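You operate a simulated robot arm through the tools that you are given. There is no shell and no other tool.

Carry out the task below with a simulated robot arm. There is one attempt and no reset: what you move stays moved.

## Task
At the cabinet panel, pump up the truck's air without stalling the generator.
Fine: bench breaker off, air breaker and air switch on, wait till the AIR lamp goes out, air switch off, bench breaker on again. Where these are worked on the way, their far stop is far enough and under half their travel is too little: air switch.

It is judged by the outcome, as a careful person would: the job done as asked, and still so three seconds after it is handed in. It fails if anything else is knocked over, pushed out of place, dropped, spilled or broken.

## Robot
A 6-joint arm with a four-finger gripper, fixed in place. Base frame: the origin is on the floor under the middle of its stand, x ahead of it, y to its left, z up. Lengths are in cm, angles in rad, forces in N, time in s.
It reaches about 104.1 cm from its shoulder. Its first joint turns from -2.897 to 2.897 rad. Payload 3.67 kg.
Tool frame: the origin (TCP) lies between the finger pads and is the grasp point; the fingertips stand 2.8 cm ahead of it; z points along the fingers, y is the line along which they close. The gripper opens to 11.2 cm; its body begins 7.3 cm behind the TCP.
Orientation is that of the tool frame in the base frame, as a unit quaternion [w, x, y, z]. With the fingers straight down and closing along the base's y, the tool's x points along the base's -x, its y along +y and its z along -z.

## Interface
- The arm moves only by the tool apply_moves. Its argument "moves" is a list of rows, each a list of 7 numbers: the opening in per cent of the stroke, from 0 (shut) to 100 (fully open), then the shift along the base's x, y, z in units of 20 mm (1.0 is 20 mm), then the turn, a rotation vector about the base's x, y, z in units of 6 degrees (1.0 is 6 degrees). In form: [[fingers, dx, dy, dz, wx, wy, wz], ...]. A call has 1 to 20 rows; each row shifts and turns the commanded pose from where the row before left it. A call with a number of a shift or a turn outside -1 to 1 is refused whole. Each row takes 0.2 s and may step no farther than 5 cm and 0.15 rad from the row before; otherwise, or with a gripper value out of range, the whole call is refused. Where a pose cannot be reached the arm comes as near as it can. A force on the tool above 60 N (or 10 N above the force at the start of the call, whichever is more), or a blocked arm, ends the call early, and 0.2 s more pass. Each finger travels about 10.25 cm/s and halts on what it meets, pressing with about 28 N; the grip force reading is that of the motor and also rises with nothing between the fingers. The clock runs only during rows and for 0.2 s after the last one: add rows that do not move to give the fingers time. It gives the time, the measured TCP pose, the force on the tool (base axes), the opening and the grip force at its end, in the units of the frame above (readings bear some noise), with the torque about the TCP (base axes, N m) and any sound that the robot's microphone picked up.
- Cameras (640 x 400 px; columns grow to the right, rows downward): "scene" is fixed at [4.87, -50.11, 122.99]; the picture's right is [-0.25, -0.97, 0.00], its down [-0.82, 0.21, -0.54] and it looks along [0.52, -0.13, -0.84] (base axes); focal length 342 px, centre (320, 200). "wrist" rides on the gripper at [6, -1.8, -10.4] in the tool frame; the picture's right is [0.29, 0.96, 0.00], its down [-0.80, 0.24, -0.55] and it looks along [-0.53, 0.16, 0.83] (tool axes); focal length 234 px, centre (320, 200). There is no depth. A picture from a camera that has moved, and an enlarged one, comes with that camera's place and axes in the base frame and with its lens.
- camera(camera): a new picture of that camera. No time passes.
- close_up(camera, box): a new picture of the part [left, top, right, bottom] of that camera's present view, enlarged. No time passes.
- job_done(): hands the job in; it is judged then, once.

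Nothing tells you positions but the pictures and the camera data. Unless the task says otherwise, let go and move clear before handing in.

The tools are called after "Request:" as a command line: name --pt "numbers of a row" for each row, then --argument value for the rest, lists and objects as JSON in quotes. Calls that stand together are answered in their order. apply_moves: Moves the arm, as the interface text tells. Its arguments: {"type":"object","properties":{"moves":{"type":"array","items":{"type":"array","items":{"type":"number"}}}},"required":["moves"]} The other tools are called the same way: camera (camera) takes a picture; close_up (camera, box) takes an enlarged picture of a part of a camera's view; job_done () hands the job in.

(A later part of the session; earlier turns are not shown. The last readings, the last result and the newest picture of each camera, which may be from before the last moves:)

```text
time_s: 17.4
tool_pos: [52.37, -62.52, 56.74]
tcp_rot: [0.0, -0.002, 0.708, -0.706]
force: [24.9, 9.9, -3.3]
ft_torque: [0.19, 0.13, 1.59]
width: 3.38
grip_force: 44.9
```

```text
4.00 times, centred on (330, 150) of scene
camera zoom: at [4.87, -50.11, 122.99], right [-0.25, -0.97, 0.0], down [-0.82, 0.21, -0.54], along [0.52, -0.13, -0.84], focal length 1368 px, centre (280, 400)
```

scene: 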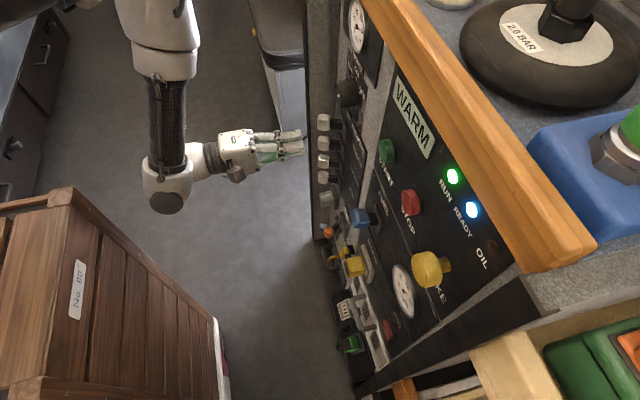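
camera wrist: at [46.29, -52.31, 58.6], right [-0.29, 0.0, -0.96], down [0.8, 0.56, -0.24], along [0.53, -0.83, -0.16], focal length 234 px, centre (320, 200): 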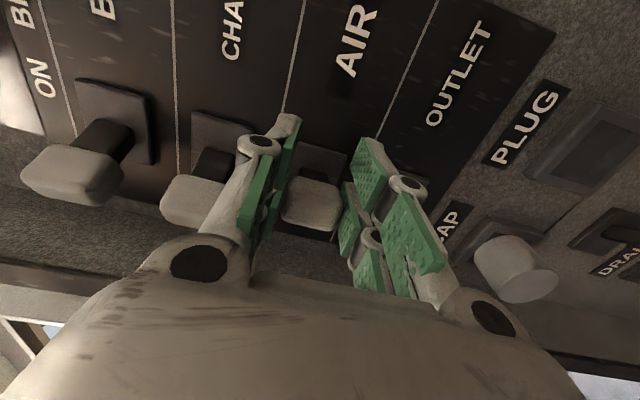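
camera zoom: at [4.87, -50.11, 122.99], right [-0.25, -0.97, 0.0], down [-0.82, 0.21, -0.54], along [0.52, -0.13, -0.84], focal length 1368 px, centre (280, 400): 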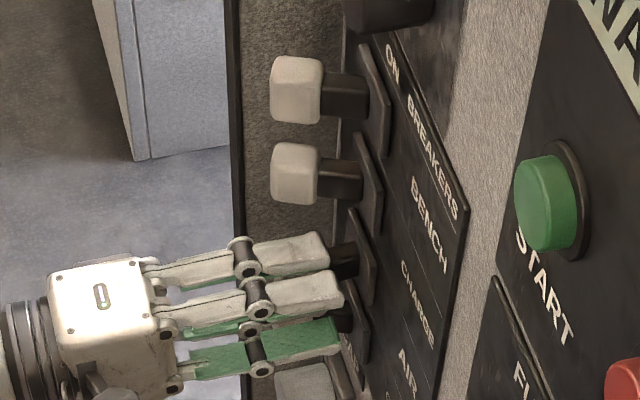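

Request:
apply_moves --pt "10 -0.3 -0.05 0 0 0 0" --pt "10 -0.3 -0.05 0 0 0 0"

Request:
camera --camera "wrist"

Request:
close_up --camera "scene" --box '[250, 100, 410, 200]'

```text
time_s: 18.0
tool_pos: [51.2, -62.84, 56.66]
tcp_rot: [0.001, -0.001, 0.707, -0.707]
force: [31.1, -0.9, -5.9]
ft_torque: [0.2, 0.08, 1.56]
width: 3.37
grip_force: 45.0
```

```text
taken
camera wrist: at [45.19, -52.6, 58.57], right [-0.29, 0.0, -0.96], down [0.8, 0.56, -0.24], along [0.53, -0.83, -0.16], focal length 234 px, centre (320, 200)
```

wrist: 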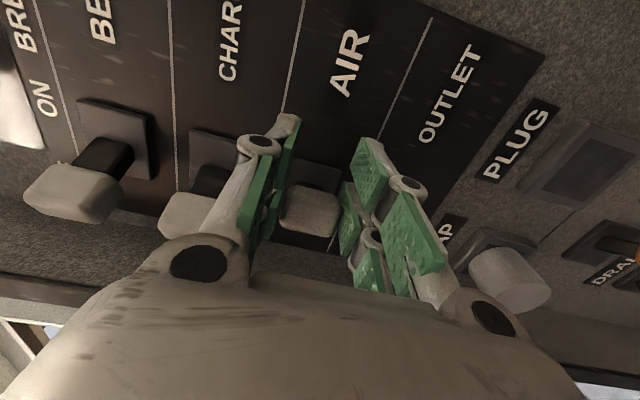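

```text
4.00 times, centred on (330, 150) of scene
camera zoom: at [4.87, -50.11, 122.99], right [-0.25, -0.97, 0.0], down [-0.82, 0.21, -0.54], along [0.52, -0.13, -0.84], focal length 1368 px, centre (280, 400)
```

zoom: 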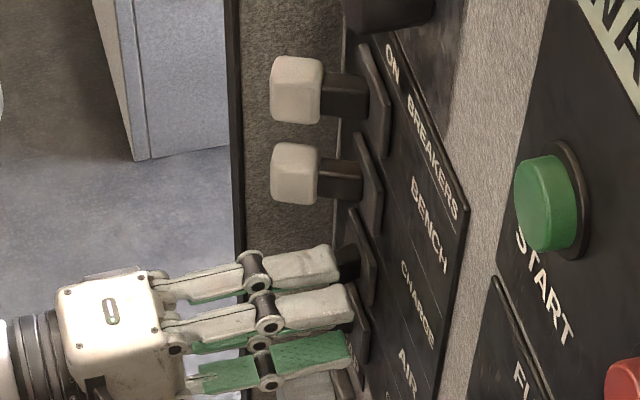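

Request:
apply_moves --pt "10 -0.3 -0.05 0 0 0 0" --pt "45 0 0 0 0 0 0" --pt "45 0 0 0 0 0 0"

Request:
camera --camera "wrist"

Request:
close_up --camera "scene" --box '[250, 100, 410, 200]'

```text
time_s: 18.8
tool_pos: [50.45, -62.91, 56.85]
tcp_rot: [-0.001, -0.001, 0.707, -0.707]
force: [-0.4, -0.5, -0.4]
ft_torque: [-0.03, 0.0, 0.04]
width: 5.06
grip_force: 0.0
```

```text
taken
camera wrist: at [44.43, -52.69, 58.54], right [-0.29, 0.0, -0.96], down [0.8, 0.55, -0.24], along [0.53, -0.83, -0.16], focal length 234 px, centre (320, 200)
```

wrist: 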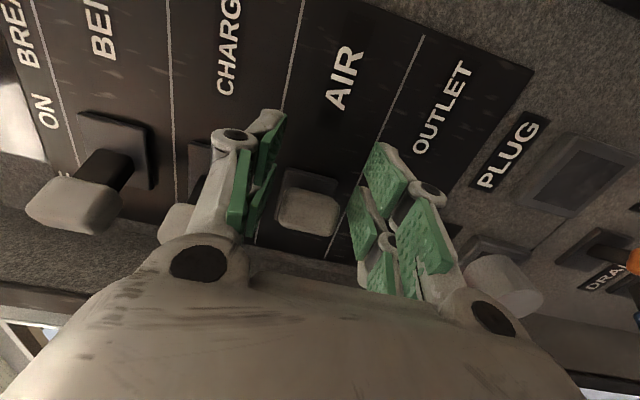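

```text
4.00 times, centred on (330, 150) of scene
camera zoom: at [4.87, -50.11, 122.99], right [-0.25, -0.97, 0.0], down [-0.82, 0.21, -0.54], along [0.52, -0.13, -0.84], focal length 1368 px, centre (280, 400)
```

zoom: 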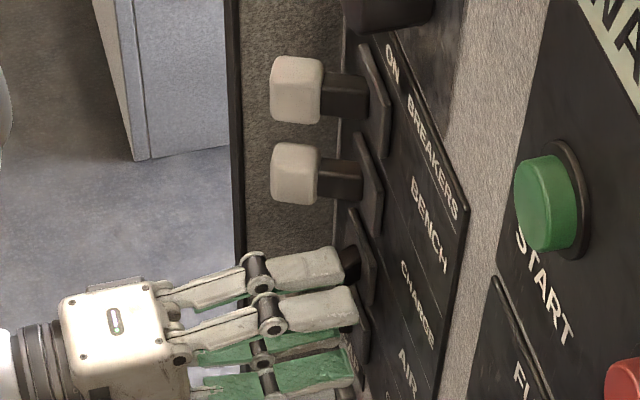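

The AIR cap has moved over to x≈52.5, the ON side. I pull straight out and check it.

Request:
apply_moves --pt "45 0 0.8 0 0 0 0" --pt "45 0 0.8 0 0 0 0" --pt "45 0 0.8 0 0 0 0" --pt "30 0 0.5 0 0 0 0" --pt "0 0 0.1 0 0 0 0"

Request:
camera --camera "wrist"

Request:
camera --camera "scene"

Request:
close_up --camera "scene" --box '[250, 100, 410, 200]'

```text
time_s: 20.0
tool_pos: [50.47, -56.9, 56.8]
tcp_rot: [0.0, 0.0, -0.707, 0.707]
force: [-0.7, -0.4, 0.0]
ft_torque: [0.0, 0.0, 0.03]
width: 0.02
grip_force: 28.3
```

```text
taken
camera wrist: at [44.46, -46.58, 58.62], right [-0.29, 0.0, -0.96], down [0.8, 0.55, -0.24], along [0.53, -0.83, -0.16], focal length 234 px, centre (320, 200)
```

wrist: 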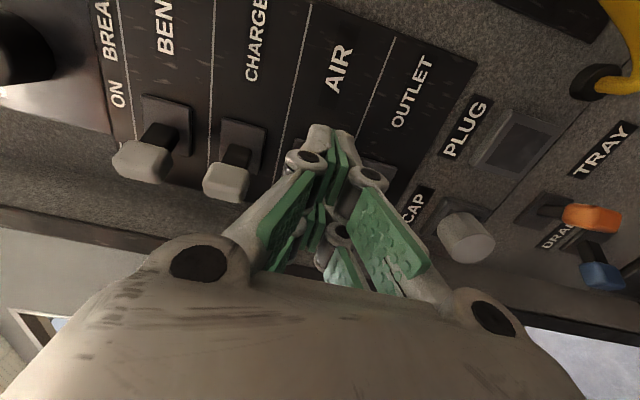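

```text
taken
```

scene: 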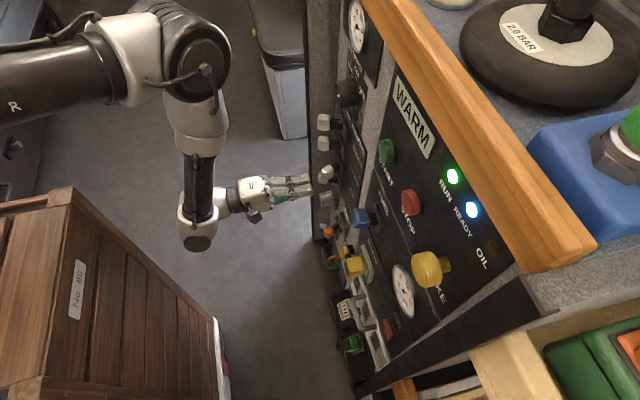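

```text
4.00 times, centred on (330, 150) of scene
camera zoom: at [4.87, -50.11, 122.99], right [-0.25, -0.97, 0.0], down [-0.82, 0.21, -0.54], along [0.52, -0.13, -0.84], focal length 1368 px, centre (280, 400)
```

zoom: 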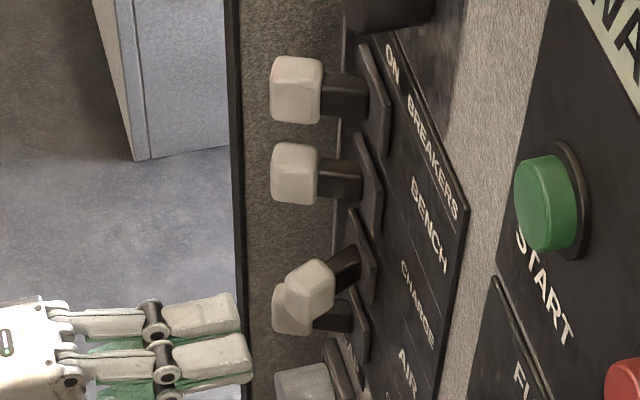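

AIR breaker is on, BENCH/CHARGE/OUTLET off. Now I check the AIR lamp and switch region before going there.

Request:
close_up --camera "scene" --box '[340, 280, 440, 360]'

Request:
close_up --camera "scene" --box '[380, 60, 540, 160]'

```text
5.00 times, centred on (390, 320) of scene
camera zoom: at [4.87, -50.11, 122.99], right [-0.25, -0.97, 0.0], down [-0.82, 0.21, -0.54], along [0.52, -0.13, -0.84], focal length 1710 px, centre (-30, -400)
```

zoom: 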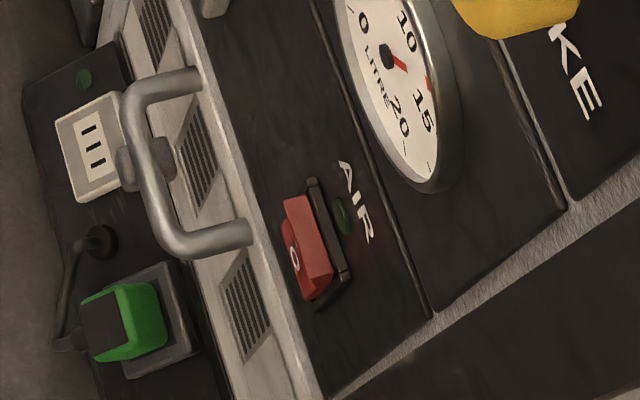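

```text
4.00 times, centred on (460, 110) of scene
camera zoom: at [4.87, -50.11, 122.99], right [-0.25, -0.97, 0.0], down [-0.82, 0.21, -0.54], along [0.52, -0.13, -0.84], focal length 1368 px, centre (-240, 560)
```

zoom: 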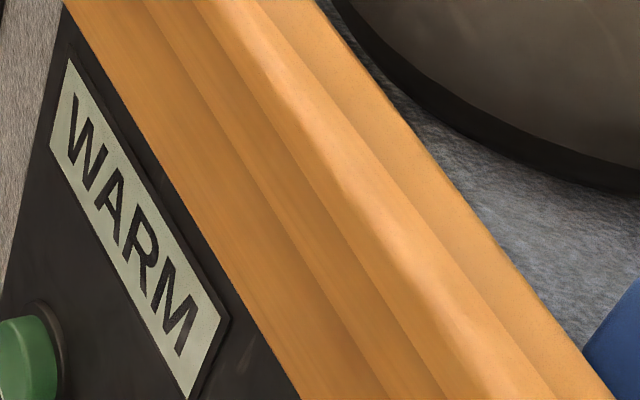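

The AIR lamp is dark and the rocker has O pressed; it sits near x≈16, z≈50. I'll travel toward it along -x in small steps, staying out at y≈-57, and watch whether the arm can follow.

Request:
apply_moves --pt "0 -1 0 0 0 0 0" --pt "0 -1 0 0 0 0 0" --pt "0 -1 0 0 0 0 0"

```text
time_s: 20.8
tool_pos: [44.58, -57.01, 56.93]
tcp_rot: [0.0, -0.001, 0.707, -0.707]
force: [-0.2, 0.0, -0.2]
ft_torque: [-0.02, 0.03, 0.01]
width: 0.02
grip_force: 28.3
```

Request:
apply_moves --pt "0 -1 0 0 0 0 0" --pt "0 -1 0 0 0 0 0" --pt "0 -1 0 0 0 0 0"

```text
time_s: 21.6
tool_pos: [39.66, -58.63, 56.23]
tcp_rot: [-0.001, 0.001, 0.708, -0.706]
force: [0.3, -0.4, -0.9]
ft_torque: [0.0, 0.01, 0.02]
width: 0.0
grip_force: 27.8
out of reach, approached as far as the arm can: row 2, 3
```

The arm can't fold in this close with the hand square to the panel, so I'll yaw the hand about 48° (pointing toward -x,-y) which keeps the wrist farther from the base, then continue toward the AIR switch.

Request:
apply_moves --pt "0 0 0 0 0 0 -1" --pt "0 0 0.2 0 0 0 -1" --pt "0 0 0.2 0 0 0 -1" --pt "0 0 0.2 0 0 0 -1" --pt "0 0 0.2 0 0 0 -1" --pt "0 0 0.2 0 0 0 -1" --pt "0 0 0.2 0 0 0 -1" --pt "0 0 0.2 0 0 0 -1"

Request:
camera --camera "wrist"

Request:
camera --camera "scene"

```text
time_s: 23.4
tool_pos: [39.66, -55.66, 56.28]
tcp_rot: [0.288, -0.289, -0.645, 0.646]
force: [0.4, -0.4, 0.6]
ft_torque: [-0.01, -0.01, -0.06]
width: 0.0
grip_force: 27.7
```

```text
taken
camera wrist: at [43.39, -44.38, 58.07], right [-0.19, 0.21, -0.96], down [0.94, -0.22, -0.24], along [-0.27, -0.95, -0.16], focal length 234 px, centre (320, 200)
```

wrist: 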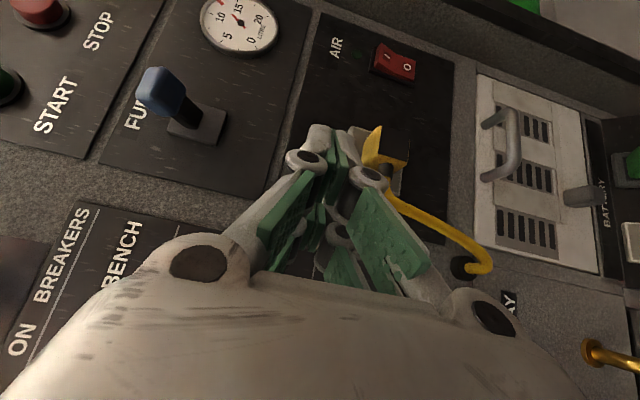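

```text
taken
```

scene: 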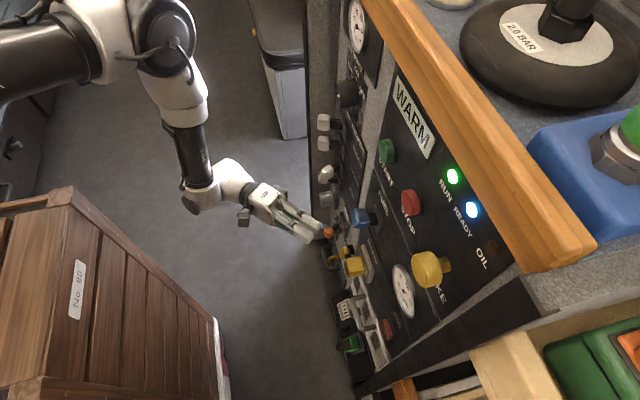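

Request:
close_up --camera "wrist" --box '[310, 20, 470, 120]'

Request:
close_up --camera "wrist" --box '[340, 30, 420, 90]'

```text
4.00 times, centred on (390, 70) of wrist
camera zoom: at [43.39, -44.38, 58.07], right [-0.19, 0.21, -0.96], down [0.94, -0.22, -0.24], along [-0.27, -0.95, -0.16], focal length 937 px, centre (40, 720)
```

zoom: 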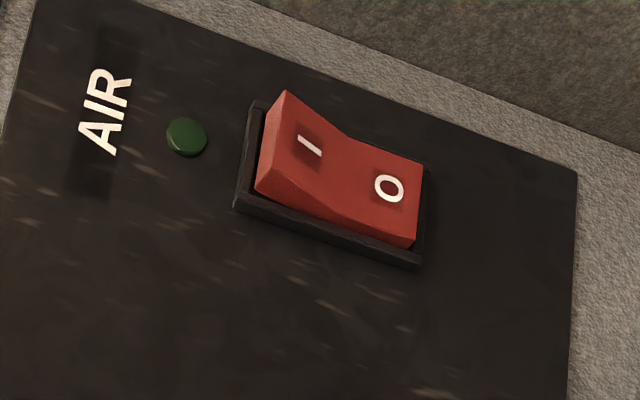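

```text
6.67 times, centred on (380, 60) of wrist
camera zoom: at [43.39, -44.38, 58.07], right [-0.19, 0.21, -0.96], down [0.94, -0.22, -0.24], along [-0.27, -0.95, -0.16], focal length 1561 px, centre (-80, 1133)
```

zoom: 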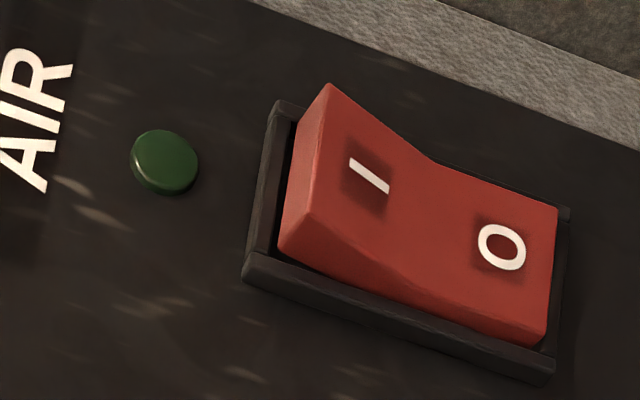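

The AIR rocker is clear now: housing about x 14.5–18.8, z 45–52, with I (upper half) standing out and the lamp dark above it. I continue -x at z≈57 to pass above the yellow plug.

Request:
apply_moves --pt "0 -1 -0.1 0.1 0 0 -1" --pt "0 -1 -0.1 0.1 0 0 0" --pt "0 -1 -0.1 0.1 0 0 0" --pt "0 -1 -0.1 0 0 0 0" --pt "0 -1 -0.1 0 0 0 0"

Request:
camera --camera "wrist"

Request:
camera --camera "scene"

```text
time_s: 24.6
tool_pos: [30.02, -56.79, 57.0]
tcp_rot: [-0.321, 0.32, 0.63, -0.63]
force: [-0.1, 0.5, -0.2]
ft_torque: [-0.03, -0.04, 0.03]
width: 0.02
grip_force: 27.4
```

```text
taken
camera wrist: at [34.74, -45.88, 58.62], right [-0.17, 0.23, -0.96], down [0.92, -0.32, -0.24], along [-0.36, -0.92, -0.16], focal length 234 px, centre (320, 200)
```

wrist: 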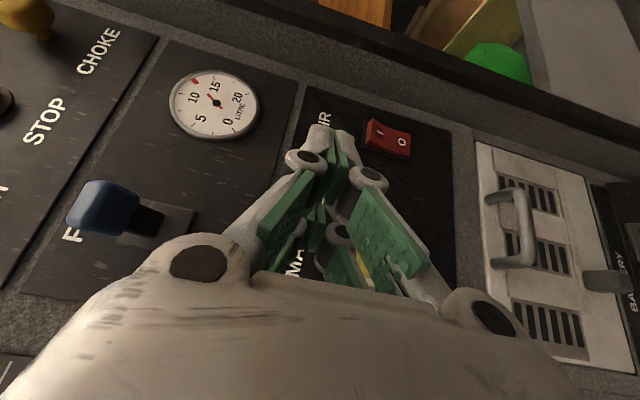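

```text
taken
```

scene: 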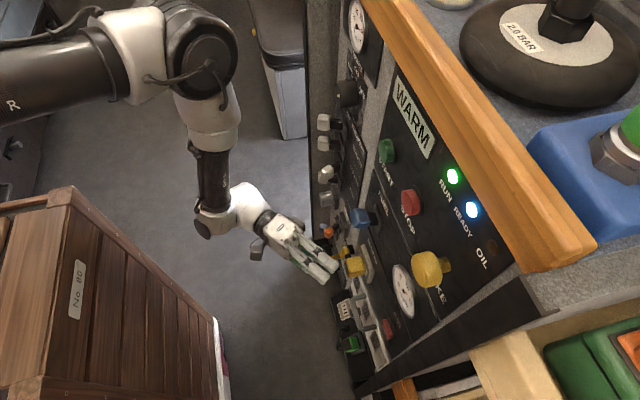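

Request:
close_up --camera "wrist" --box '[300, 40, 500, 165]'

Request:
close_up --camera "scene" --box '[270, 230, 430, 330]'

```text
3.20 times, centred on (400, 102) of wrist
camera zoom: at [34.74, -45.88, 58.62], right [-0.17, 0.23, -0.96], down [0.92, -0.32, -0.24], along [-0.36, -0.92, -0.16], focal length 749 px, centre (64, 512)
```

zoom: 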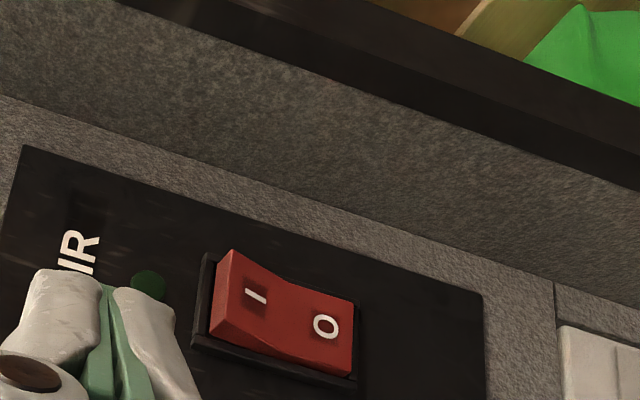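

```text
4.00 times, centred on (350, 280) of scene
camera zoom: at [4.87, -50.11, 122.99], right [-0.25, -0.97, 0.0], down [-0.82, 0.21, -0.54], along [0.52, -0.13, -0.84], focal length 1368 px, centre (200, -120)
```

zoom: 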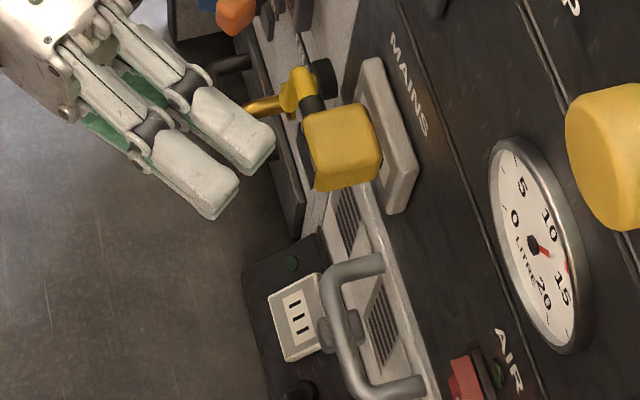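

Request:
apply_moves --pt "0 -0.9 -0.1 0 0 0 0" --pt "0 -0.9 -0.1 0 0 0 0" --pt "0 -0.9 -0.1 0 0 0 0" --pt "0 -0.9 -0.1 0 0 0 0"

Request:
camera --camera "wrist"

```text
time_s: 25.6
tool_pos: [22.57, -57.52, 56.94]
tcp_rot: [0.321, -0.32, -0.63, 0.63]
force: [0.1, 0.2, 0.4]
ft_torque: [0.01, -0.01, -0.01]
width: 0.03
grip_force: 28.1
```

```text
taken
camera wrist: at [27.41, -46.71, 58.66], right [-0.17, 0.23, -0.96], down [0.92, -0.32, -0.24], along [-0.36, -0.92, -0.16], focal length 234 px, centre (320, 200)
```

wrist: 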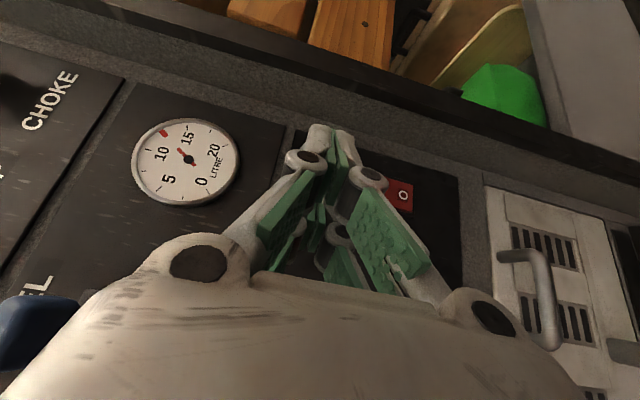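

Request:
apply_moves --pt "0 -0.57 -0.08 -0.84 0 0 -1" --pt "0 -0.57 -0.08 -0.84 0 0 0" --pt "0 -0.57 -0.08 -0.84 0 0 0" --pt "0 -0.57 -0.08 -0.84 0 0 0"

Request:
camera --camera "wrist"

Request:
close_up --camera "scene" --box '[300, 270, 460, 370]'

```text
time_s: 26.6
tool_pos: [18.07, -58.18, 50.12]
tcp_rot: [0.353, -0.354, -0.612, 0.613]
force: [0.0, -0.5, 0.3]
ft_torque: [-0.01, 0.0, -0.01]
width: 0.0
grip_force: 28.1
```

```text
taken
camera wrist: at [23.92, -47.85, 51.91], right [-0.14, 0.25, -0.96], down [0.88, -0.41, -0.24], along [-0.45, -0.88, -0.16], focal length 234 px, centre (320, 200)
```

wrist: 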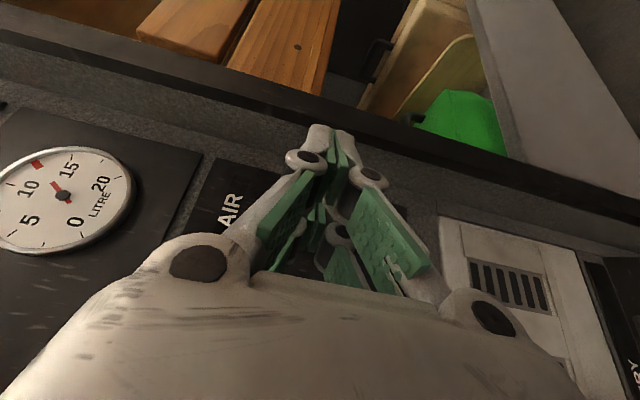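

```text
4.00 times, centred on (380, 320) of scene
camera zoom: at [4.87, -50.11, 122.99], right [-0.25, -0.97, 0.0], down [-0.82, 0.21, -0.54], along [0.52, -0.13, -0.84], focal length 1368 px, centre (80, -280)
```

zoom: 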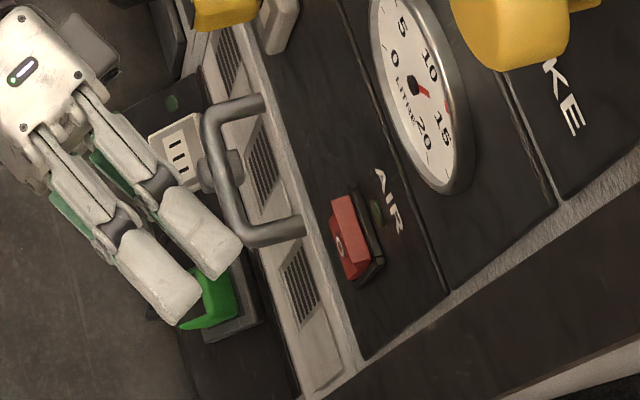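

Leading finger corner should be near (17, -62, 50), in line with the I half of the rocker. I move in toward it slowly.

Request:
apply_moves --pt "0 0 -0.6 0 0 0 0" --pt "0 0 -0.5 0 0 0 0" --pt "0 0 -0.4 0 0 0 0"

Request:
close_up --camera "scene" --box '[300, 270, 460, 370]'

Request:
camera --camera "wrist"

```text
time_s: 27.4
tool_pos: [18.12, -61.22, 50.31]
tcp_rot: [-0.355, 0.353, 0.612, -0.612]
force: [-0.4, -0.3, -0.2]
ft_torque: [0.0, 0.0, -0.02]
width: 0.0
grip_force: 28.1
```

```text
4.00 times, centred on (380, 320) of scene
camera zoom: at [4.87, -50.11, 122.99], right [-0.25, -0.97, 0.0], down [-0.82, 0.21, -0.54], along [0.52, -0.13, -0.84], focal length 1368 px, centre (80, -280)
```

zoom: 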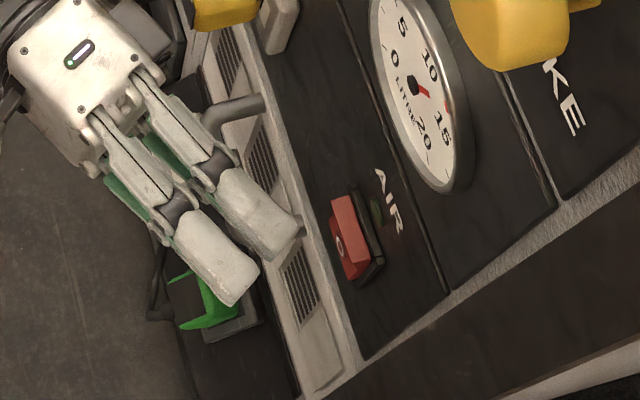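

```text
taken
camera wrist: at [24.05, -50.86, 52.06], right [-0.14, 0.25, -0.96], down [0.88, -0.41, -0.24], along [-0.46, -0.88, -0.16], focal length 234 px, centre (320, 200)
```

wrist: 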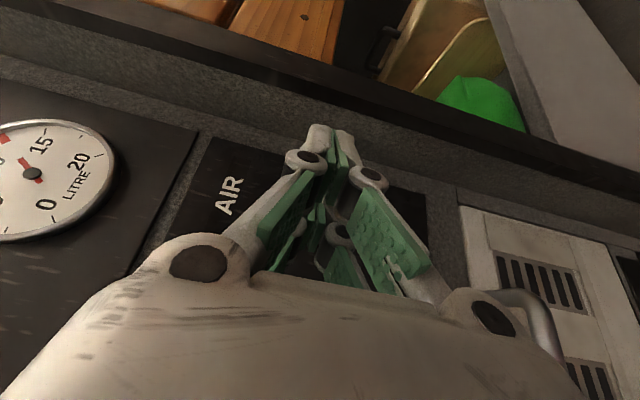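

Request:
apply_moves --pt "0 0 -0.4 0 0 0 0" --pt "0 0 -0.4 0 0 0 0"

Request:
close_up --camera "scene" --box '[340, 290, 420, 340]'

```text
time_s: 28.0
tool_pos: [18.13, -62.85, 50.2]
tcp_rot: [-0.353, 0.352, 0.613, -0.613]
force: [-0.6, -1.0, -0.2]
ft_torque: [-0.02, 0.01, -0.01]
width: 0.0
grip_force: 28.6
```

```text
8.00 times, centred on (380, 315) of scene
camera zoom: at [4.87, -50.11, 122.99], right [-0.25, -0.97, 0.0], down [-0.82, 0.21, -0.54], along [0.52, -0.13, -0.84], focal length 2736 px, centre (-160, -720)
```

zoom: 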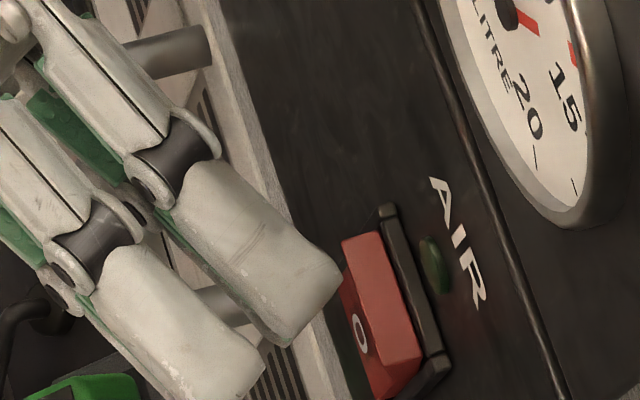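

Request:
apply_moves --pt "0 0 -0.2 0 0 0 0" --pt "0 0 -0.2 0 0 0 0"

Request:
close_up --camera "scene" --box '[340, 290, 420, 340]'

```text
time_s: 28.6
tool_pos: [18.06, -63.47, 50.27]
tcp_rot: [-0.355, 0.352, 0.613, -0.612]
force: [-0.8, -1.2, 0.5]
ft_torque: [0.05, 0.02, 0.04]
width: 0.0
grip_force: 35.8
```

```text
8.00 times, centred on (380, 315) of scene
camera zoom: at [4.87, -50.11, 122.99], right [-0.25, -0.97, 0.0], down [-0.82, 0.21, -0.54], along [0.52, -0.13, -0.84], focal length 2736 px, centre (-160, -720)
```

zoom: 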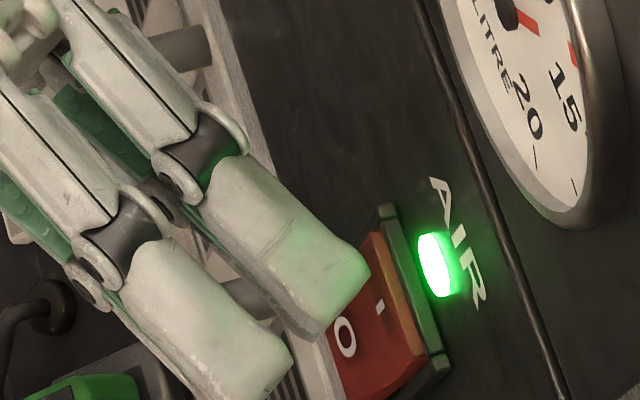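

The rocker snapped to I and the AIR lamp lit. I back off a little and check the generator lamps while waiting.

Request:
apply_moves --pt "0 0 0.6 0 0 0 0" --pt "0 0 0.6 0 0 0 0" --pt "0 0 0 0 0 0 0"

Request:
camera --camera "scene"

Request:
close_up --camera "scene" --box '[340, 290, 420, 340]'

```text
time_s: 29.4
tool_pos: [17.98, -60.97, 50.18]
tcp_rot: [-0.355, 0.353, 0.613, -0.612]
force: [0.6, -0.8, -0.1]
ft_torque: [-0.02, 0.04, 0.03]
width: 0.0
grip_force: 35.9
```

```text
taken
```

scene: 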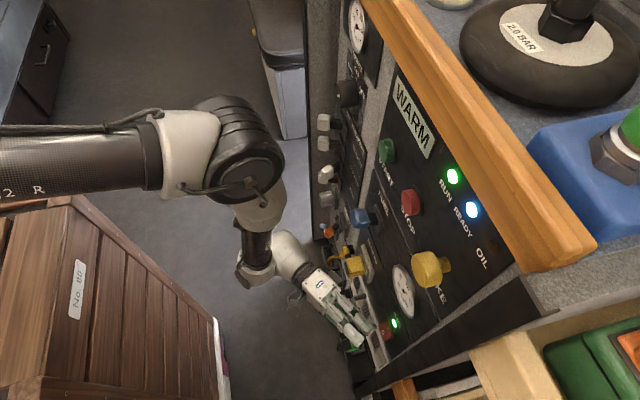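

```text
8.00 times, centred on (380, 315) of scene
camera zoom: at [4.87, -50.11, 122.99], right [-0.25, -0.97, 0.0], down [-0.82, 0.21, -0.54], along [0.52, -0.13, -0.84], focal length 2736 px, centre (-160, -720)
```

zoom: 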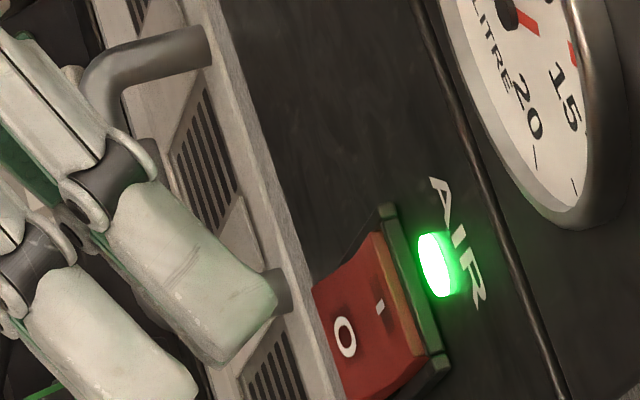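

Generator still runs (RUN and READY lit), rocker at I, lamp on. I lower in front of the O half while waiting for the lamp to go out.

Request:
apply_moves --pt "0 0 0 -0.95 0 0 0" --pt "0 0 0 -0.95 0 0 0" --pt "0 0 0 0 0 0 0" --pt "0 0 0 0 0 0 0" --pt "0 0 0 0 0 0 0"

Request:
close_up --camera "scene" --box '[340, 290, 420, 340]'

Request:
camera --camera "wrist"

```text
time_s: 30.6
tool_pos: [17.81, -61.24, 46.39]
tcp_rot: [-0.353, 0.354, 0.613, -0.612]
force: [0.5, -0.1, 0.6]
ft_torque: [0.0, 0.01, 0.02]
width: 0.0
grip_force: 35.3
```

```text
8.00 times, centred on (380, 315) of scene
camera zoom: at [4.87, -50.11, 122.99], right [-0.25, -0.97, 0.0], down [-0.82, 0.21, -0.54], along [0.52, -0.13, -0.84], focal length 2736 px, centre (-160, -720)
```

zoom: 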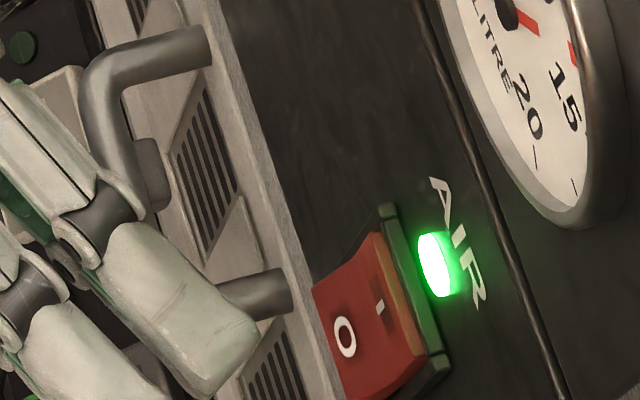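

```text
taken
camera wrist: at [23.84, -50.84, 48.17], right [-0.14, 0.25, -0.96], down [0.88, -0.41, -0.24], along [-0.46, -0.88, -0.16], focal length 234 px, centre (320, 200)
```

wrist: 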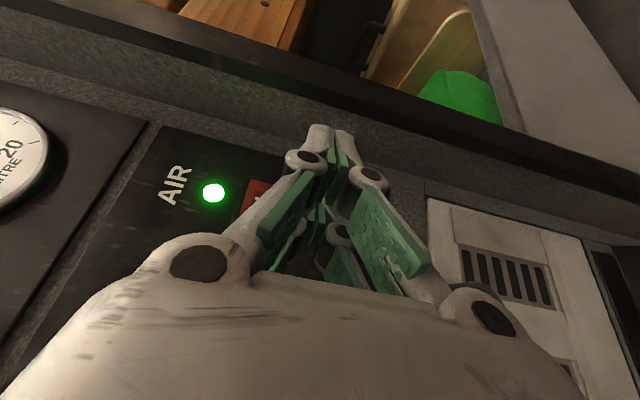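

Request:
apply_moves --pt "0 0 0 0 0 0 0" --pt "0 0 0 0 0 0 0" --pt "0 0 0 0 0 0 0" --pt "0 0 0 0 0 0 0" --pt "0 0 0 0 0 0 0" --pt "0 0 0 0 0 0 0" --pt "0 0 0 0 0 0 0" --pt "0 0 0 0 0 0 0" --pt "0 0 0 0 0 0 0" --pt "0 0 0 0 0 0 0"

Request:
camera --camera "scene"

```text
time_s: 32.8
tool_pos: [17.84, -61.16, 46.44]
tcp_rot: [-0.354, 0.354, 0.612, -0.612]
force: [-1.0, 0.9, 0.1]
ft_torque: [0.02, 0.02, -0.01]
width: 0.01
grip_force: 35.4
```

```text
taken
```

scene: 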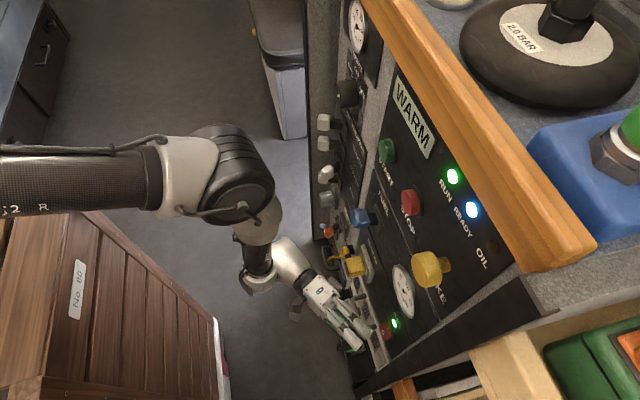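

Request:
apply_moves --pt "0 0 0 0 0 0 0" --pt "0 0 0 0 0 0 0" --pt "0 0 0 0 0 0 0" --pt "0 0 0 0 0 0 0" --pt "0 0 0 0 0 0 0" --pt "0 0 0 0 0 0 0" --pt "0 0 0 0 0 0 0" --pt "0 0 0 0 0 0 0" --pt "0 0 0 0 0 0 0" --pt "0 0 0 0 0 0 0" --pt "0 0 0 0 0 0 0" --pt "0 0 0 0 0 0 0" --pt "0 0 0 0 0 0 0" --pt "0 0 0 0 0 0 0" --pt "0 0 0 0 0 0 0"

Request:
close_up --camera "scene" --box '[340, 150, 500, 350]'

```text
time_s: 36.0
tool_pos: [17.85, -61.18, 46.36]
tcp_rot: [0.353, -0.353, -0.612, 0.613]
force: [0.7, 0.5, -0.6]
ft_torque: [0.0, 0.03, -0.01]
width: 0.0
grip_force: 36.0
```

```text
2.00 times, centred on (420, 250) of scene
camera zoom: at [4.87, -50.11, 122.99], right [-0.25, -0.97, 0.0], down [-0.82, 0.21, -0.54], along [0.52, -0.13, -0.84], focal length 684 px, centre (120, 100)
```

zoom: 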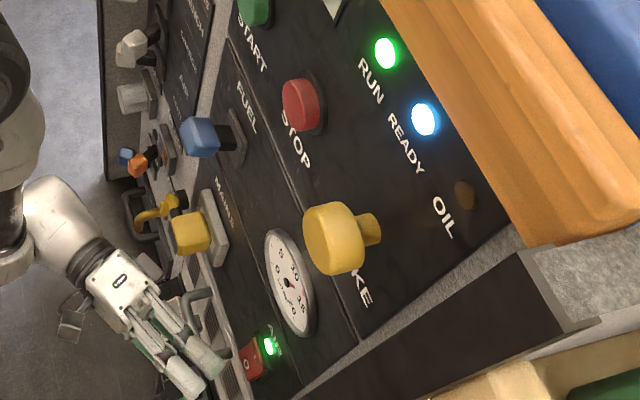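

Request:
apply_moves --pt "0 0 0 0 0 0 0" --pt "0 0 0 0 0 0 0" --pt "0 0 0 0 0 0 0" --pt "0 0 0 0 0 0 0" --pt "0 0 0 0 0 0 0" --pt "0 0 0 0 0 0 0" --pt "0 0 0 0 0 0 0" --pt "0 0 0 0 0 0 0" --pt "0 0 0 0 0 0 0" --pt "0 0 0 0 0 0 0" --pt "0 0 0 0 0 0 0" --pt "0 0 0 0 0 0 0" --pt "0 0 0 0 0 0 0" --pt "0 0 0 0 0 0 0" --pt "0 0 0 0 0 0 0"

Request:
close_up --camera "scene" --box '[340, 150, 500, 350]'

```text
time_s: 39.2
tool_pos: [17.82, -61.09, 46.41]
tcp_rot: [-0.354, 0.354, 0.612, -0.612]
force: [-0.3, -0.4, 0.4]
ft_torque: [-0.02, 0.01, 0.02]
width: 0.0
grip_force: 35.9
```

```text
2.00 times, centred on (420, 250) of scene
camera zoom: at [4.87, -50.11, 122.99], right [-0.25, -0.97, 0.0], down [-0.82, 0.21, -0.54], along [0.52, -0.13, -0.84], focal length 684 px, centre (120, 100)
```

zoom: 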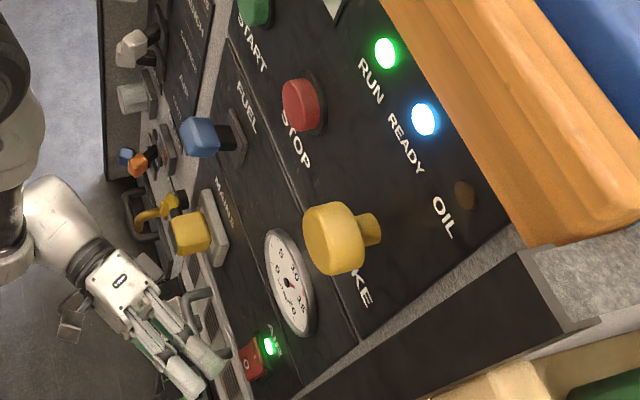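

Lamp is still lit and the generator still runs; I keep waiting.

Request:
apply_moves --pt "0 0 0 0 0 0 0" --pt "0 0 0 0 0 0 0" --pt "0 0 0 0 0 0 0" --pt "0 0 0 0 0 0 0" --pt "0 0 0 0 0 0 0" --pt "0 0 0 0 0 0 0" --pt "0 0 0 0 0 0 0" --pt "0 0 0 0 0 0 0" --pt "0 0 0 0 0 0 0" --pt "0 0 0 0 0 0 0" --pt "0 0 0 0 0 0 0" --pt "0 0 0 0 0 0 0" --pt "0 0 0 0 0 0 0" --pt "0 0 0 0 0 0 0" --pt "0 0 0 0 0 0 0"

Request:
close_up --camera "scene" --box '[340, 150, 500, 350]'

```text
time_s: 42.4
tool_pos: [17.86, -61.17, 46.46]
tcp_rot: [0.353, -0.354, -0.612, 0.613]
force: [0.3, -0.1, -0.5]
ft_torque: [0.0, -0.01, 0.01]
width: 0.0
grip_force: 35.7
```

```text
2.00 times, centred on (420, 250) of scene
camera zoom: at [4.87, -50.11, 122.99], right [-0.25, -0.97, 0.0], down [-0.82, 0.21, -0.54], along [0.52, -0.13, -0.84], focal length 684 px, centre (120, 100)
```

zoom: 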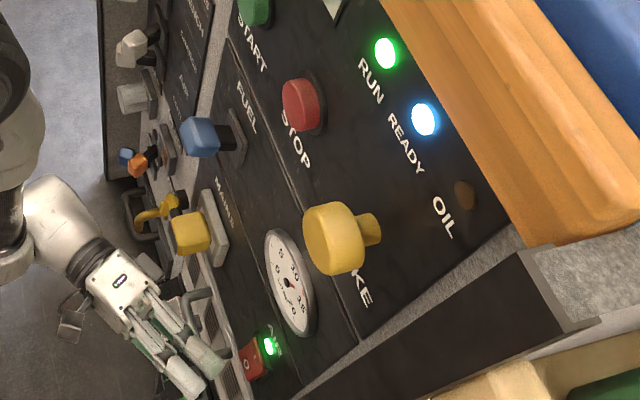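

Request:
apply_moves --pt "0 0 0 0 0 0 0" --pt "0 0 0 0 0 0 0" --pt "0 0 0 0 0 0 0" --pt "0 0 0 0 0 0 0" --pt "0 0 0 0 0 0 0" --pt "0 0 0 0 0 0 0" --pt "0 0 0 0 0 0 0" --pt "0 0 0 0 0 0 0" --pt "0 0 0 0 0 0 0" --pt "0 0 0 0 0 0 0" --pt "0 0 0 0 0 0 0" --pt "0 0 0 0 0 0 0" --pt "0 0 0 0 0 0 0" --pt "0 0 0 0 0 0 0" --pt "0 0 0 0 0 0 0" --pt "0 0 0 0 0 0 0" --pt "0 0 0 0 0 0 0" --pt "0 0 0 0 0 0 0" --pt "0 0 0 0 0 0 0" --pt "0 0 0 0 0 0 0"

Request:
close_up --camera "scene" --box '[340, 150, 500, 350]'

```text
time_s: 46.6
tool_pos: [17.93, -61.1, 46.43]
tcp_rot: [-0.353, 0.353, 0.613, -0.612]
force: [-0.5, -0.9, -0.1]
ft_torque: [0.01, -0.02, 0.03]
width: 0.0
grip_force: 35.9
```

```text
2.00 times, centred on (420, 250) of scene
camera zoom: at [4.87, -50.11, 122.99], right [-0.25, -0.97, 0.0], down [-0.82, 0.21, -0.54], along [0.52, -0.13, -0.84], focal length 684 px, centre (120, 100)
```

zoom: 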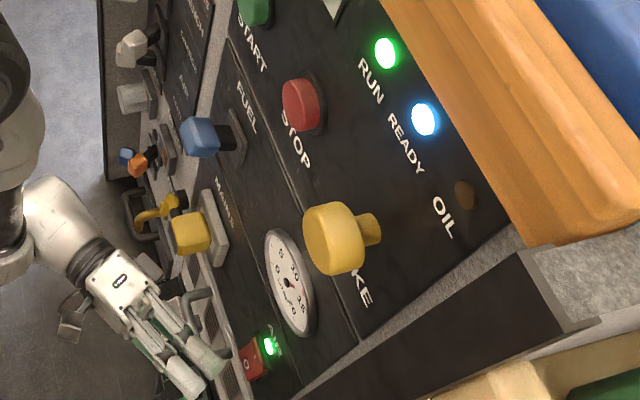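

Request:
apply_moves --pt "0 0 0 0 0 0 0" --pt "0 0 0 0 0 0 0" --pt "0 0 0 0 0 0 0" --pt "0 0 0 0 0 0 0" --pt "0 0 0 0 0 0 0" --pt "0 0 0 0 0 0 0" --pt "0 0 0 0 0 0 0" --pt "0 0 0 0 0 0 0" --pt "0 0 0 0 0 0 0" --pt "0 0 0 0 0 0 0" --pt "0 0 0 0 0 0 0" --pt "0 0 0 0 0 0 0" --pt "0 0 0 0 0 0 0" --pt "0 0 0 0 0 0 0" --pt "0 0 0 0 0 0 0" --pt "0 0 0 0 0 0 0" --pt "0 0 0 0 0 0 0" --pt "0 0 0 0 0 0 0" --pt "0 0 0 0 0 0 0" --pt "0 0 0 0 0 0 0"

Request:
camera --camera "scene"

```text
time_s: 50.8
tool_pos: [17.9, -61.15, 46.3]
tcp_rot: [-0.354, 0.353, 0.613, -0.612]
force: [-0.5, -0.6, -0.3]
ft_torque: [0.02, -0.03, -0.03]
width: 0.0
grip_force: 35.2
```

```text
taken
```

scene: 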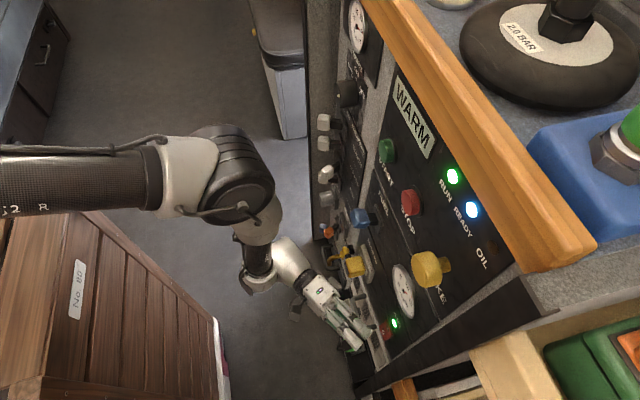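

Request:
apply_moves --pt "0 0 0 0 0 0 0" --pt "0 0 0 0 0 0 0" --pt "0 0 0 0 0 0 0" --pt "0 0 0 0 0 0 0" --pt "0 0 0 0 0 0 0" --pt "0 0 0 0 0 0 0" --pt "0 0 0 0 0 0 0" --pt "0 0 0 0 0 0 0" --pt "0 0 0 0 0 0 0" --pt "0 0 0 0 0 0 0" --pt "0 0 0 0 0 0 0" --pt "0 0 0 0 0 0 0" --pt "0 0 0 0 0 0 0" --pt "0 0 0 0 0 0 0" --pt "0 0 0 0 0 0 0" --pt "0 0 0 0 0 0 0" --pt "0 0 0 0 0 0 0" --pt "0 0 0 0 0 0 0" --pt "0 0 0 0 0 0 0" --pt "0 0 0 0 0 0 0"

Request:
close_up --camera "scene" --box '[340, 150, 500, 350]'

```text
time_s: 55.0
tool_pos: [17.84, -61.07, 46.48]
tcp_rot: [0.354, -0.355, -0.612, 0.612]
force: [0.4, 0.2, 0.7]
ft_torque: [0.0, -0.04, 0.02]
width: 0.0
grip_force: 35.6
```

```text
2.00 times, centred on (420, 250) of scene
camera zoom: at [4.87, -50.11, 122.99], right [-0.25, -0.97, 0.0], down [-0.82, 0.21, -0.54], along [0.52, -0.13, -0.84], focal length 684 px, centre (120, 100)
```

zoom: 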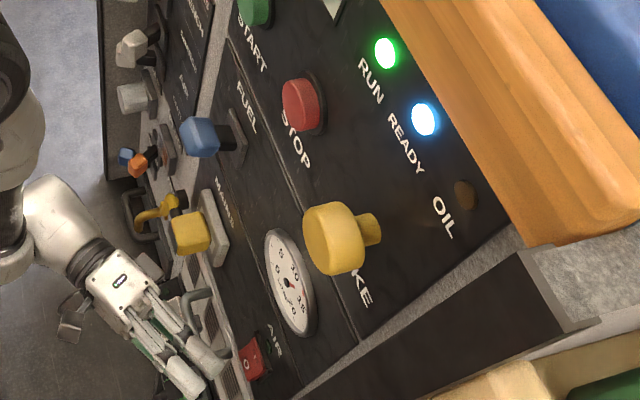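

The AIR lamp has gone out and RUN/READY are still lit. Now I press the O half of the AIR switch.

Request:
apply_moves --pt "0 0 -0.4 0 0 0 0" --pt "0 0 -0.4 0 0 0 0"

Request:
close_up --camera "scene" --box '[340, 290, 420, 340]'

```text
time_s: 55.6
tool_pos: [17.89, -62.6, 46.39]
tcp_rot: [-0.353, 0.353, 0.613, -0.613]
force: [0.0, 0.5, 0.2]
ft_torque: [-0.01, 0.0, 0.02]
width: 0.01
grip_force: 35.7
```

```text
8.00 times, centred on (380, 315) of scene
camera zoom: at [4.87, -50.11, 122.99], right [-0.25, -0.97, 0.0], down [-0.82, 0.21, -0.54], along [0.52, -0.13, -0.84], focal length 2736 px, centre (-160, -720)
```

zoom: 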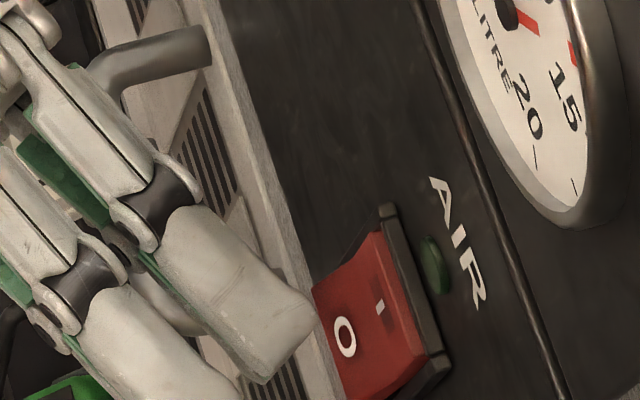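

Request:
apply_moves --pt "0 0 -0.25 0 0 0 0" --pt "0 0 -0.25 0 0 0 0"

Request:
close_up --camera "scene" --box '[340, 290, 420, 340]'

```text
time_s: 56.2
tool_pos: [17.87, -63.69, 46.38]
tcp_rot: [-0.354, 0.353, 0.613, -0.612]
force: [5.4, 16.7, 4.5]
ft_torque: [-0.31, 0.1, 0.04]
width: 0.01
grip_force: 35.9
```

```text
8.00 times, centred on (380, 315) of scene
camera zoom: at [4.87, -50.11, 122.99], right [-0.25, -0.97, 0.0], down [-0.82, 0.21, -0.54], along [0.52, -0.13, -0.84], focal length 2736 px, centre (-160, -720)
```

zoom: 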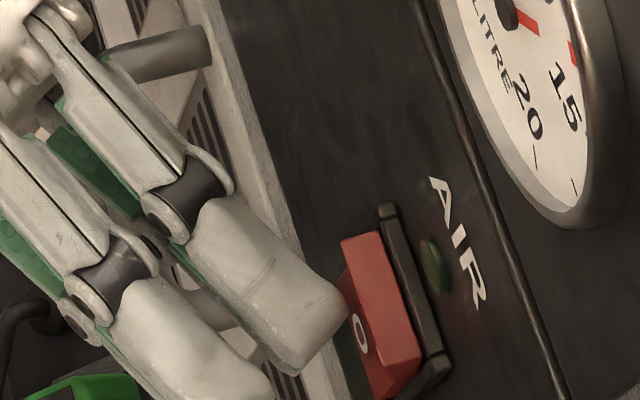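

The rocker is back at O (at its stop). I back off and verify it stays.

Request:
apply_moves --pt "0 0 0.5 0 0 0 0" --pt "0 0 0.8 0 0 0 0" --pt "0 0 0.8 0.5 0 0 0" --pt "0 0.5 0.5 1 0 0 0"

Request:
close_up --camera "scene" --box '[340, 290, 420, 340]'

Request:
camera --camera "scene"

```text
time_s: 57.2
tool_pos: [19.0, -58.7, 49.51]
tcp_rot: [0.353, -0.353, -0.612, 0.613]
force: [-0.7, 0.9, 0.2]
ft_torque: [0.03, 0.0, -0.02]
width: 0.0
grip_force: 35.7
```

```text
8.00 times, centred on (380, 315) of scene
camera zoom: at [4.87, -50.11, 122.99], right [-0.25, -0.97, 0.0], down [-0.82, 0.21, -0.54], along [0.52, -0.13, -0.84], focal length 2736 px, centre (-160, -720)
```

zoom: 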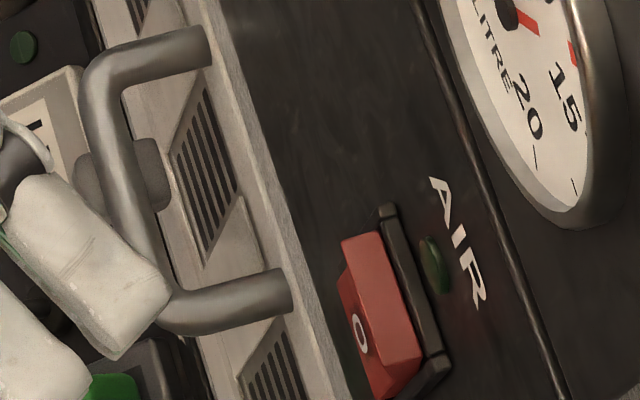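

```text
taken
```

scene: 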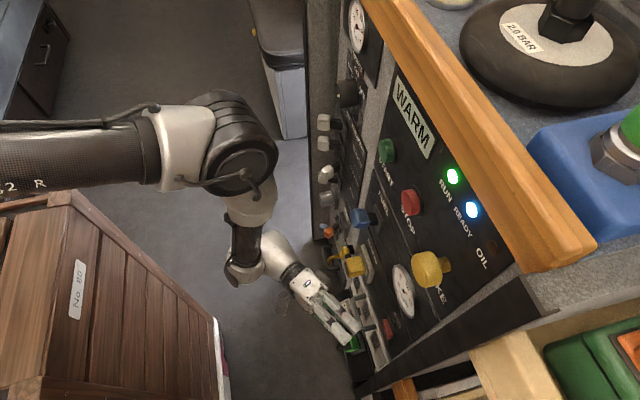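

Request:
apply_moves --pt "0 0.3 0.1 0.94 0 0 0" --pt "0 0.3 0.1 0.94 0 0 0" --pt "0 0.3 0.1 0.94 0 0 0" --pt "0 0.3 0.1 0.94 0 0 0" --pt "0 1 0.05 0 0 0 0.5" --pt "0 1 0.05 0 0 0 0.5" --pt "0 1 0.05 0 0 0 0.5" --pt "0 1 0.05 0 0 0 0.5" --pt "0 1 0.05 0 0 0 0" --pt "0 1 0.05 0 0 0 0"

```text
time_s: 59.4
tool_pos: [33.33, -57.17, 57.0]
tcp_rot: [-0.288, 0.288, 0.646, -0.645]
force: [0.0, -0.1, 0.7]
ft_torque: [0.01, 0.0, 0.01]
width: 0.0
grip_force: 35.7
```

Request:
apply_moves --pt "0 1 0.1 0 0 0 0.5" --pt "0 1 0.1 0 0 0 0.5" --pt "0 1 0.1 0.3 0 0 1" --pt "0 1 0.1 0.8 0 0 1" --pt "0 1 0.1 0.8 0 0 1" --pt "0 1 0.1 0.8 0 0 1" --pt "0 1 0.1 0.8 0 0 1" --pt "0 1 0.1 0.8 0 0 1" --pt "0 1 0.1 0.8 0 0 1" --pt "0 1 0.1 0.8 0 0 0" --pt "0 0.8 0 0.8 0 0 0"

Request:
camera --camera "wrist"

Request:
camera --camera "scene"

```text
time_s: 61.8
tool_pos: [54.99, -55.29, 70.39]
tcp_rot: [0.001, 0.0, 0.708, -0.706]
force: [-0.6, 0.2, 0.0]
ft_torque: [0.02, 0.01, 0.05]
width: 0.0
grip_force: 35.5
```

```text
taken
camera wrist: at [48.88, -44.94, 72.09], right [-0.29, 0.0, -0.96], down [0.8, 0.55, -0.24], along [0.53, -0.83, -0.16], focal length 234 px, centre (320, 200)
```

wrist: 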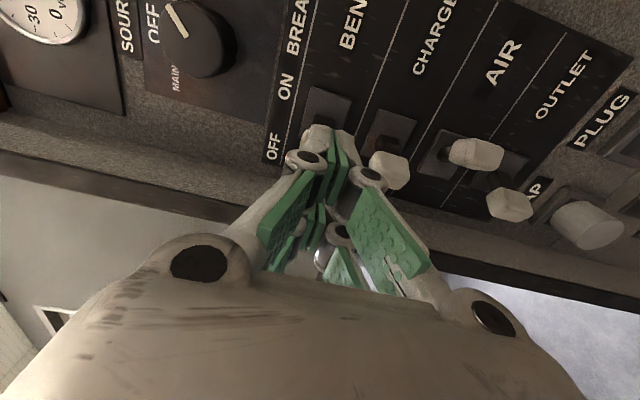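

```text
taken
```

scene: 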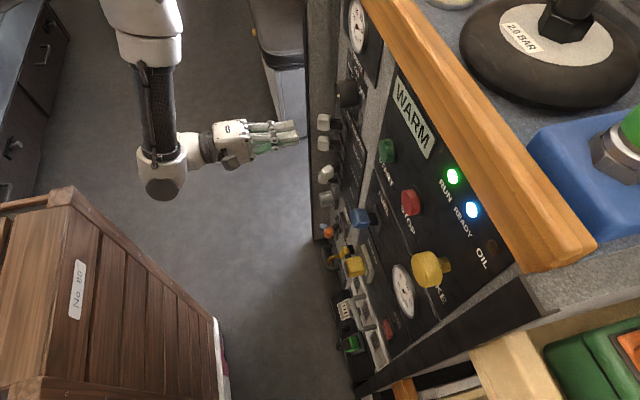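

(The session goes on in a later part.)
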